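You operate a simulated robot arm through the tools that you are given. There is no shell and no other tool. Be economical: measure what you need, move in short steps, check, and stop when the job is done.

The job below is to be done with a simulated robot arm. You get a single attempt, and the scene is never put back.

## Task
Take the grey box and leave it on top of the tall white stack.

Only the result counts: the job must be done as asked and must still hold three seconds after the hand-in. Knocking over, shifting, dropping, spilling or breaking anything else fails it.

## Robot
A 7-joint arm with a two-finger parallel gripper, fixed in place. Base frame: the origin is at the foot of the arm, x ahead of it, y to its left, z up; the work surface is at about z = 79. Readings come in cm, degrees, newtons and seconds.
With the tool pointing down near the work surface it reaches from about 30 to 70 cm from the base axis. Its first joint turns from -66.0 to 66.0 degrees. Payload 1.57 kg.
Tool frame: the origin (TCP) lies between the finger pads and is the grasp point; the fingertips stand 3 cm ahead of it; z points along the fingers, y is the line along which they close. The gripper opens to 11 cm. The fingers are 2.4 cm wide and 1.2 cm thick; the gripper's body (4.8 by 11.2 cm) begins 7.8 cm behind the TCP.
Orientation is told as [roll, pitch, yaw] about the base's x, y, z axes, in that order, counted from this pose: with the fingers straight down and closing along the base's y, the tool's x points along the base's -x, its y along +y and its z along -z.

## Interface
- The arm moves only by the tool apply_moves. Its argument "moves" is a list of rows, each an object of numbers (a shift or turn left out is 0, a gripper value left out holds the last): "dx", "dy", "dz": the shift along the base's x, y, z in cm; "ax", "ay", "az": the turn, a rotation vector about the base's x, y, z in degrees. In form: [{"dx": .., "dy": .., "dz": .., "ax": .., "ay": .., "az": ..}, ...]. A call has 1 to 20 rows; each row is the pose to reach, as a shift and turn from the pose commanded when the call began. "claw" is the closure, from 0 (fully open) to 1 (shut), set as the call begins (left out, the last holds). Rows are played at 5 a second. More than 5 cm and 8.6 degrees between two rows, or a gripper value outside its range, and nothing of the call is played. A pose out of reach is approached as far as the arm can. The call stops where the force on the tool passes 40 N (or 10 N more than at its start, if that is more) or the arm is blocked; 0.2 s more then pass. The fingers move at their own pace (about 10.8 cm/s each) and stop on an object; they squeeze with about 43 N. The grip force told is the motor's: it shows also when the fingers shut on nothing. Time passes only in rows, and 0.2 s behind the last, so rows that repeat a pose let the fingers close. The reply holds the time, the measured pose of the TCP, the force on the tool along the base axes, the opening and the grip force, in the units named above and with some noise.
- Cameras (640 x 400 px; columns grow to the right, rows downward): "scene" is fixed at [17.72, -42.37, 138.45]; the picture's right is [0.47, -0.88, 0.00], its down [-0.67, -0.35, -0.66] and it looks along [0.58, 0.31, -0.75] (base axes); focal length 366 px, centre (320, 200). "wrist" rides on the gripper at [-3.6, 0, -8] in the tool frame; the picture's right is [0.00, -1.00, 0.00], its down [0.97, 0.00, -0.24] and it looks along [0.24, 0.00, 0.97] (tool axes); focal length 218 px, centre (320, 200).
- capture(camera): a new picture of that camera. No time passes.
- locate(camera, pixels): for up to 12 pixels [column, row] of the newest picture of that camera ("zoom" is the newest enlarged one), the place [x, y, z] in the base frame of the surface seen there, good to about 0.2 cm. No time passes.
- inspect(camera, box): a new picture of the part [left, top, right, bottom] of that camera's present view, enlarged. No time passes.
- job_done(): hands the job in; it is judged then, once.

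Go step by step. Measure first, check grasps and placings, and put right what went wrong. The budget is 60 turns and 26 pictures, counting those below and the enlarged ones. Unless the task says otherwise, let go and move clear before handing in, and close with one line.

The tools are called as name(argument=value, ...) on one line, values as JSON. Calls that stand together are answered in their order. apply_moves: Moves the arm, as the interface text tells. Its arguments: {"type":"object","properties":{"moves":{"type":"array","items":{"type":"object","properties":{"dx":{"type":"number"},"dy":{"type":"number"},"dz":{"type":"number"},"ax":{"type":"number"},"ay":{"type":"number"},"az":{"type":"number"}}}},"claw":{"type":"number"}},"required":["moves"]} The other tools are called the same way: capture (camera) takes a picture; locate (camera, pixels) gives the place of the surface under pixels of a picture; inspect (camera, box) takes an enlarged picture of a part of a camera's view; job_done () hands the job in.

At the start:

```text
t: 0.0
eef_pos: [45.78, -13.29, 102.1]
ee_rot: [0.0, 0.0, 0.0]
force: [-0.7, -0.1, -0.4]
grip_width: 11.01
grasp_force: 0.0
```

scene: 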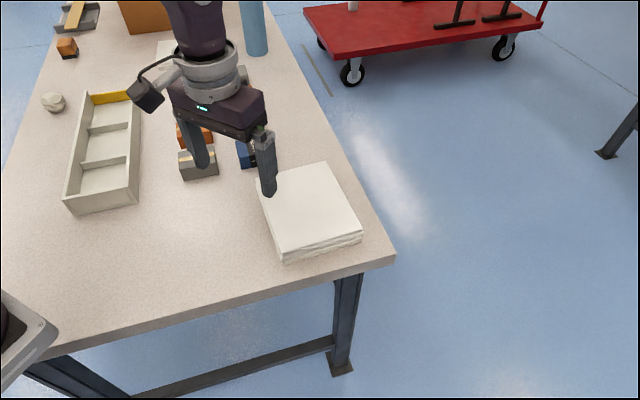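
wrist: 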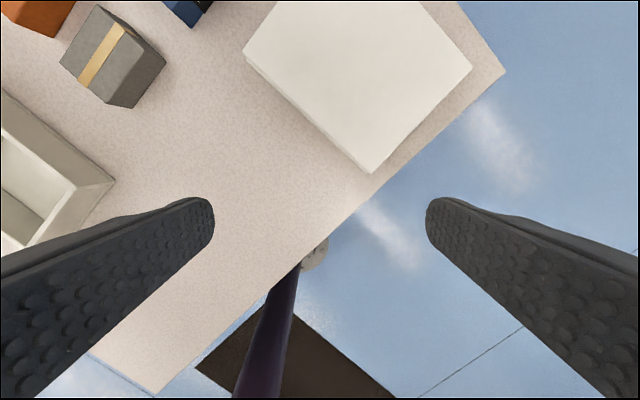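

The grey box shows at scene (198,165) and wrist (112,60), and a white stack at scene (310,210). Something white also shows at scene (170,48), so I'll look closer at both areas.

inspect(camera="scene", box=[130, 0, 290, 100])

inspect(camera="scene", box=[150, 100, 390, 270])

locate(camera="wrist", pixels=[[98, 8], [164, 62], [60, 60], [112, 45], [133, 106], [280, 5], [470, 68], [370, 172], [246, 55], [360, 70], [200, 120]])

locate(camera="scene", pixels=[[165, 50], [300, 200], [330, 168], [358, 230], [275, 250], [190, 168], [208, 165], [200, 178], [195, 135], [245, 155], [160, 60]])

```text
4.00 times, centred on (210, 50) of scene
```

zoom: 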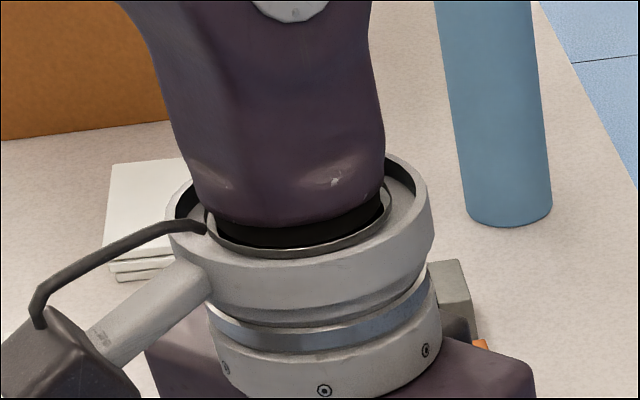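

```text
2.35 times, centred on (270, 185) of scene
```

zoom: 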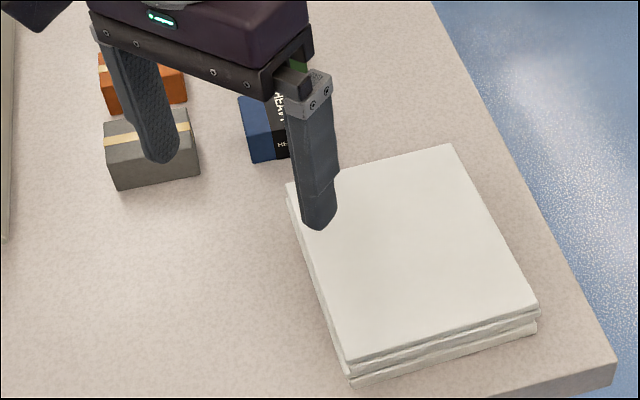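

```text
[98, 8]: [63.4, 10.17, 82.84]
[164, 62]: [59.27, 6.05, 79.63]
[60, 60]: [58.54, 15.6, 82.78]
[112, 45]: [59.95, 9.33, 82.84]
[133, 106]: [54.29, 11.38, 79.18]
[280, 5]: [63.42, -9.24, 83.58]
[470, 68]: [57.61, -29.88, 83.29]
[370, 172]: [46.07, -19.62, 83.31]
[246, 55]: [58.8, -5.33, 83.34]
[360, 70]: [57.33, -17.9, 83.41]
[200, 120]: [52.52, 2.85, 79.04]
```

```text
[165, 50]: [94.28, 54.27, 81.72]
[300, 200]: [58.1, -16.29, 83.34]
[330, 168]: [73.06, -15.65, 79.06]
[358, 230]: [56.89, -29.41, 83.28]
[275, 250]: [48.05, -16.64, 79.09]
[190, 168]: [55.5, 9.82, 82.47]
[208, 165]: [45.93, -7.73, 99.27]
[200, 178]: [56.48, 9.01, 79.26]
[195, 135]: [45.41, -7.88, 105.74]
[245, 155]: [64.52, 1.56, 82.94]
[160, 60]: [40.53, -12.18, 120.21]
```

The near stack top is z≈83.3 at about (57,-17); the far white one is 81.7 at (94,54), out of reach. The arm hides something grey near scene (243,76), so I'll raise and shift the arm to see the whole table.

apply_moves(moves=[{"dz": 4}, {"dz": 8}, {"dz": 12}, {"dz": 12, "dy": 4}, {"dz": 12, "dy": 8}, {"dz": 12, "dy": 12}, {"dz": 12, "dy": 16}, {"dz": 12, "dy": 20}, {"dz": 12, "dy": 23}])

capture(camera="scene")

capture(camera="wrist")

```text
t: 2.0
eef_pos: [45.51, 9.46, 114.22]
ee_rot: [0.1, 0.1, 0.0]
force: [0.5, -0.3, -0.4]
grip_width: 11.02
grasp_force: 0.1
```

```text
21 pictures are left
```

scene: 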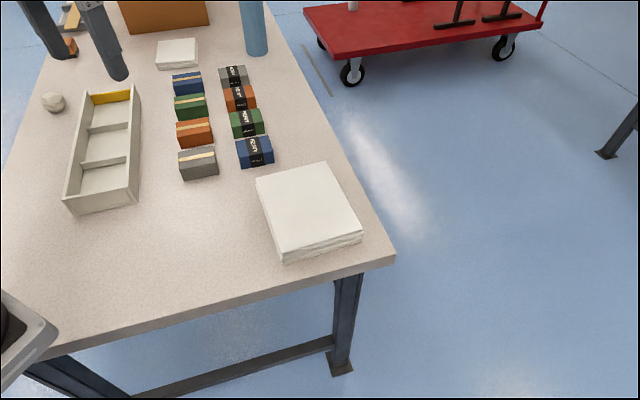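

```text
20 pictures are left
```

wrist: 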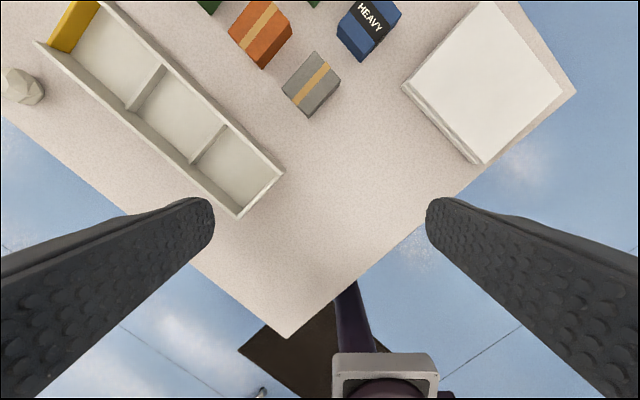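

There are two grey boxes: one with plain tape at (198,163) and one with a black label at (232,76). I'll inspect the labels and both stacks.

inspect(camera="scene", box=[145, 30, 285, 118])

locate(camera="zoom", pixels=[[390, 180], [470, 175], [470, 220], [150, 70], [60, 85], [240, 60]])

inspect(camera="scene", box=[150, 100, 310, 200])

locate(camera="zoom", pixels=[[114, 205], [248, 184], [265, 225], [125, 240], [185, 222], [130, 318], [272, 295], [265, 226], [180, 320]])

```text
4.55 times, centred on (215, 74) of scene
```

zoom: 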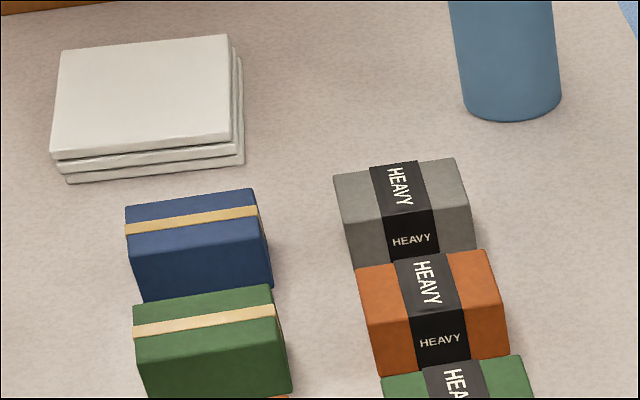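

```text
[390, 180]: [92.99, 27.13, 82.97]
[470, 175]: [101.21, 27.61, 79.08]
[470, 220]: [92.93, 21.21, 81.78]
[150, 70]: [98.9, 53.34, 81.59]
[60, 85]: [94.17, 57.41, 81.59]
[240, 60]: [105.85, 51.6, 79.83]
```

```text
4.00 times, centred on (230, 150) of scene
```

zoom: 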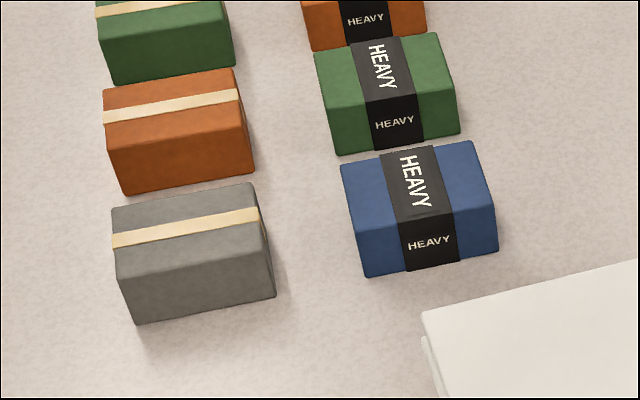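

```text
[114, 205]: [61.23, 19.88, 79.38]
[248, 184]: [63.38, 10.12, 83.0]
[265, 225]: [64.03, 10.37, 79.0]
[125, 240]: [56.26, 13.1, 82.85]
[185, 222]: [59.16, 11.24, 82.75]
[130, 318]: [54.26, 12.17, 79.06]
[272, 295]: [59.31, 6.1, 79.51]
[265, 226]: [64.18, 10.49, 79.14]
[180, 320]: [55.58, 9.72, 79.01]
```

The HEAVY grey box (93,25) is out of reach and overweight by its label, so the target is the taped grey box at about (58.9,10.8); the near stack is the taller one. I'll measure the gaps to its orange and blue neighbours and the stack's corners.

locate(camera="zoom", pixels=[[128, 193], [252, 171], [240, 189], [118, 206], [368, 275], [342, 165], [350, 215], [235, 75]])

locate(camera="wrist", pixels=[[315, 52], [339, 80], [283, 90], [309, 116], [262, 67], [291, 35], [338, 35], [361, 60], [407, 88], [483, 160], [560, 92], [487, 5]])

```text
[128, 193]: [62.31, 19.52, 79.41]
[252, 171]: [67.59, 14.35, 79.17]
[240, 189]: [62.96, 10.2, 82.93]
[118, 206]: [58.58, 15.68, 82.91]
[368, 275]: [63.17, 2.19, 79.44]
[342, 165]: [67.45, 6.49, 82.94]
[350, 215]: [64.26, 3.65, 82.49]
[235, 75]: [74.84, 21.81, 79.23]
```

```text
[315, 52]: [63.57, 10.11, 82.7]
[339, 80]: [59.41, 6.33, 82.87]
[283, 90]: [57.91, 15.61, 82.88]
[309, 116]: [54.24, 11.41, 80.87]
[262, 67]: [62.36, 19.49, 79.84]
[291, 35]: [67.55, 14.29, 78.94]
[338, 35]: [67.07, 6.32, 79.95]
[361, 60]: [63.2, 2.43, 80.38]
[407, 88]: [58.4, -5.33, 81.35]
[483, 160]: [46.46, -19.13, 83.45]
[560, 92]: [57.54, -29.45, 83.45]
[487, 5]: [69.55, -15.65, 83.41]
```

Gaps to both neighbours are about 5.3 cm, so gripping across the 5.9 cm side (along the 45° direction) is clear; box centre is (58.9,10.8), top z 82.9. I'll move above it, turned -45.5°.

apply_moves(claw=0, moves=[{"dx": 2.5, "dy": 0.2, "az": -8}, {"dx": 5, "dy": 0.4, "az": -16}, {"dx": 7.5, "dy": 0.6, "az": -24, "dz": -3}, {"dx": 10, "dy": 0.8, "az": -32, "dz": -6}, {"dx": 12, "dy": 1.1, "az": -40, "dz": -9}, {"dx": 13.3, "dy": 1.2, "az": -45.5, "dz": -12}, {"dx": 13.3, "dy": 1.2, "az": -45.5, "dz": -16}, {"dx": 13.3, "dy": 1.2, "az": -45.5, "dz": -20}, {"dx": 13.3, "dy": 1.2, "az": -45.5, "dz": -20}])

capture(camera="wrist")

```text
t: 4.0
eef_pos: [59.03, 10.59, 93.91]
ee_rot: [0.0, 0.0, -45.5]
force: [0.2, 0.5, 0.4]
grip_width: 11.01
grasp_force: 0.0
```

```text
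17 pictures are left
```

wrist: 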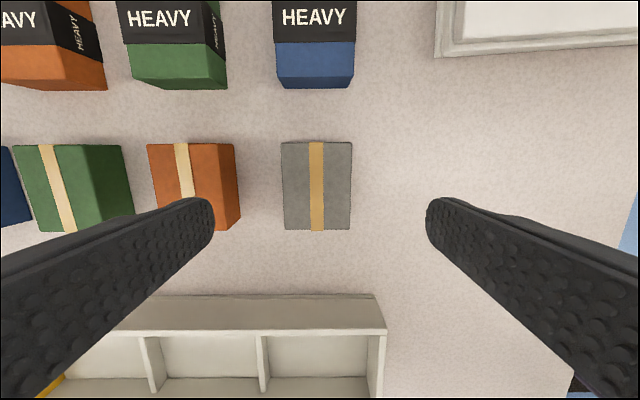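

The box is centred between the fingers (columns 281–352) and square to them. I'll descend to TCP z≈82.5, then close.

apply_moves(moves=[{"dz": -3}, {"dz": -6}, {"dz": -8.5}, {"dz": -10.5}, {"dz": -11.5}, {"dz": -11.5}])

apply_moves(claw=1, moves=[{}, {}, {}, {}, {}])

apply_moves(moves=[{"dz": 0.5}, {"dz": 1.5}, {"dz": 3}, {"dz": 3}])

capture(camera="scene")

```text
t: 5.4
eef_pos: [59.07, 10.75, 82.62]
ee_rot: [0.0, 0.0, -45.5]
force: [0.0, -0.1, 0.6]
grip_width: 10.99
grasp_force: 0.0
```

```text
t: 6.6
eef_pos: [59.08, 10.71, 82.8]
ee_rot: [0.0, 0.0, -45.4]
force: [0.3, 1.1, 1.0]
grip_width: 6.12
grasp_force: 42.3
```

```text
t: 7.6
eef_pos: [59.07, 10.63, 85.78]
ee_rot: [0.0, 0.0, -45.5]
force: [0.3, 0.3, -1.2]
grip_width: 6.12
grasp_force: 42.7
```

```text
16 pictures are left
```

scene: 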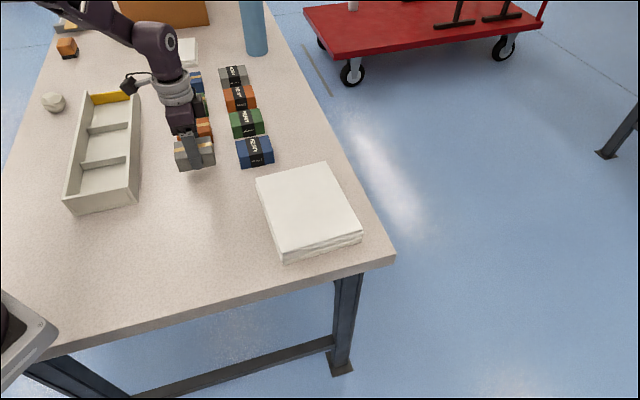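

The box is held (width 6.12, about 1.5 N of weight) and clear of the table. I'll lift it and carry it over the stack centre (58,-17.5).

apply_moves(moves=[{"dz": 3}, {"dz": 6}, {"dz": 9}, {"dz": 9, "dy": -3}, {"dz": 9, "dy": -6.5}, {"dz": 9, "dy": -10}, {"dz": 9, "dy": -13.5}, {"dz": 9, "dy": -17}, {"dz": 9, "dy": -20.5, "dx": -0.5}, {"dz": 9, "dy": -24, "dx": -1}, {"dz": 9, "dy": -27, "dx": -1}, {"dz": 9, "dy": -28.2, "dx": -1}, {"dz": 9, "dy": -28.2, "dx": -1}])

capture(camera="scene")

capture(camera="wrist")

```text
t: 10.4
eef_pos: [58.03, -17.43, 94.53]
ee_rot: [-0.1, 0.0, -45.6]
force: [-1.1, 0.1, -1.2]
grip_width: 6.11
grasp_force: 42.9
```

```text
15 pictures are left
```

scene: 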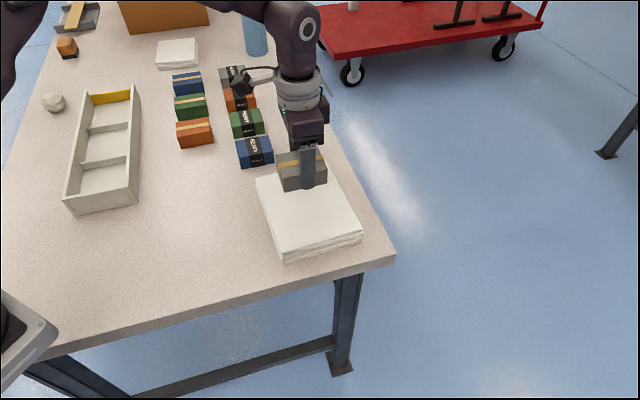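

```text
14 pictures are left
```

wrist: 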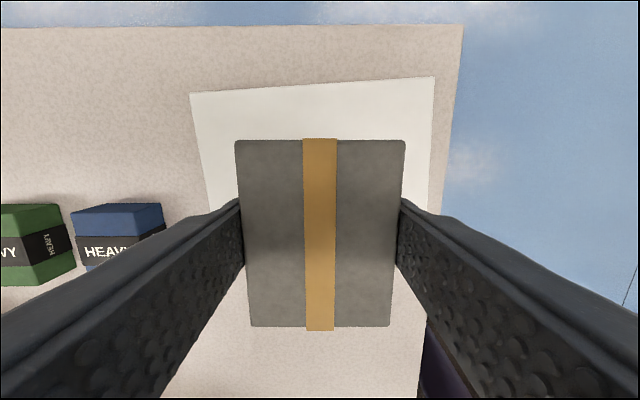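

The box hangs squarely over the stack. I'll lower it to just above contact (about z 87.2), then ease down in small steps.

apply_moves(moves=[{"dz": -2.5}, {"dz": -5}, {"dz": -6.5}, {"dz": -7.1}, {"dz": -7.1}])

apply_moves(moves=[{"dz": -0.15}, {"dz": -0.3}, {"dz": -0.4}, {"dz": -0.4}])

inspect(camera="scene", box=[230, 120, 390, 270])

```text
t: 11.6
eef_pos: [58.19, -17.24, 87.56]
ee_rot: [0.0, 0.0, -45.5]
force: [-0.7, -0.2, -0.7]
grip_width: 6.11
grasp_force: 43.1
```

```text
t: 12.6
eef_pos: [58.12, -17.22, 87.23]
ee_rot: [0.0, -0.1, -45.6]
force: [-1.8, 1.5, 17.1]
grip_width: 6.1
grasp_force: 42.9
```

```text
2.67 times, centred on (310, 195) of scene
```

zoom: 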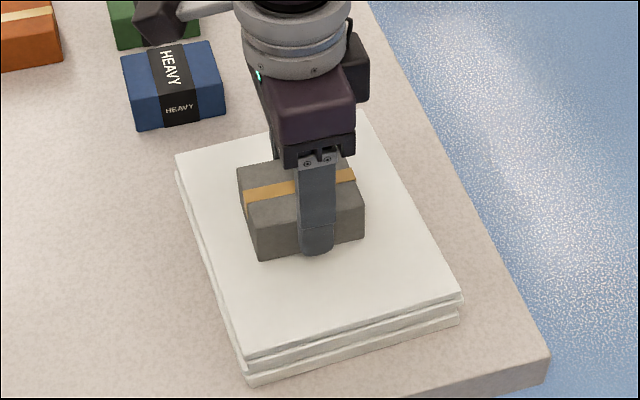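

The force rose to 17 N, so the box sits on the stack. I'll ease up slightly, open, and withdraw straight up.

apply_moves(moves=[{"dz": 0.15}, {"dz": 0.15}])

apply_moves(claw=0, moves=[{}, {}, {}, {}, {"dz": 1}, {"dz": 3}, {"dz": 6}, {"dz": 10}, {"dz": 14}, {"dz": 18}, {"dz": 18, "dy": 4}, {"dz": 18, "dy": 8}, {"dz": 18, "dy": 12}, {"dz": 18, "dy": 16}, {"dz": 18, "dy": 16}])

capture(camera="scene")

inspect(camera="scene", box=[230, 120, 390, 270])

locate(camera="zoom", pixels=[[300, 190], [255, 200], [340, 200], [220, 200], [340, 280]])

```text
t: 13.2
eef_pos: [58.14, -17.25, 87.27]
ee_rot: [0.0, 0.0, -45.5]
force: [-0.7, 0.1, -1.3]
grip_width: 6.12
grasp_force: 43.0
```

```text
t: 16.4
eef_pos: [58.25, -1.34, 105.36]
ee_rot: [0.0, 0.0, -45.5]
force: [-0.2, -0.1, 0.7]
grip_width: 10.99
grasp_force: 0.1
```

```text
12 pictures are left
```

scene: 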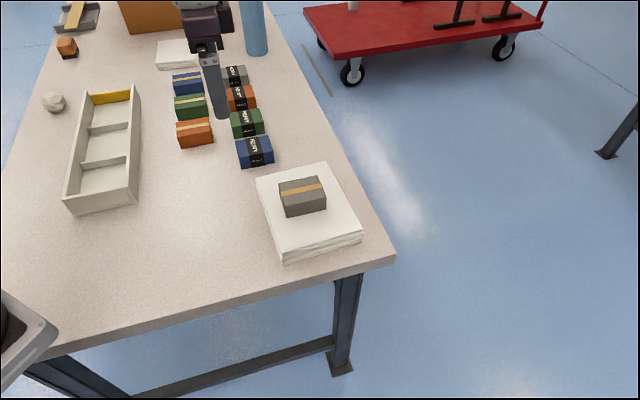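

```text
2.67 times, centred on (310, 195) of scene
```

zoom: 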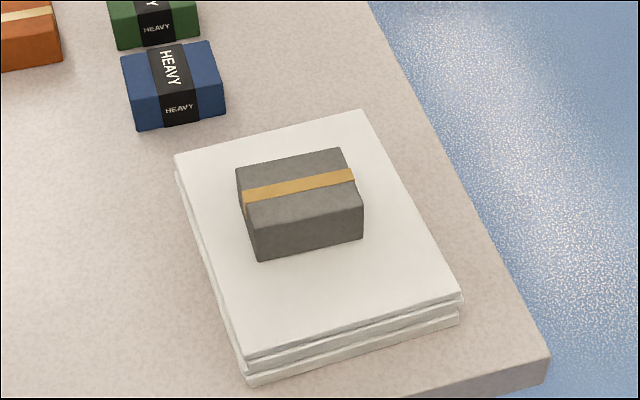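

```text
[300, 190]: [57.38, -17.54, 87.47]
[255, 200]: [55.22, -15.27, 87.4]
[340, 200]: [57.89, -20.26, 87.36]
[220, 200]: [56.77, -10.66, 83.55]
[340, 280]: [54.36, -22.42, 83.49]
```

The grey box rests flat on the tall stack (top z≈87.4 over a stack top of 83.5), nothing else has moved, and the hand is clear. I'm handing in.

job_done()

```text
The job is handed in.
```

I put the grey box with the tan tape on top of the taller white stack, where it sits flat, and moved the hand clear; the second grey box, marked HEAVY, was out of reach, so I took the taped one to be the one you meant.
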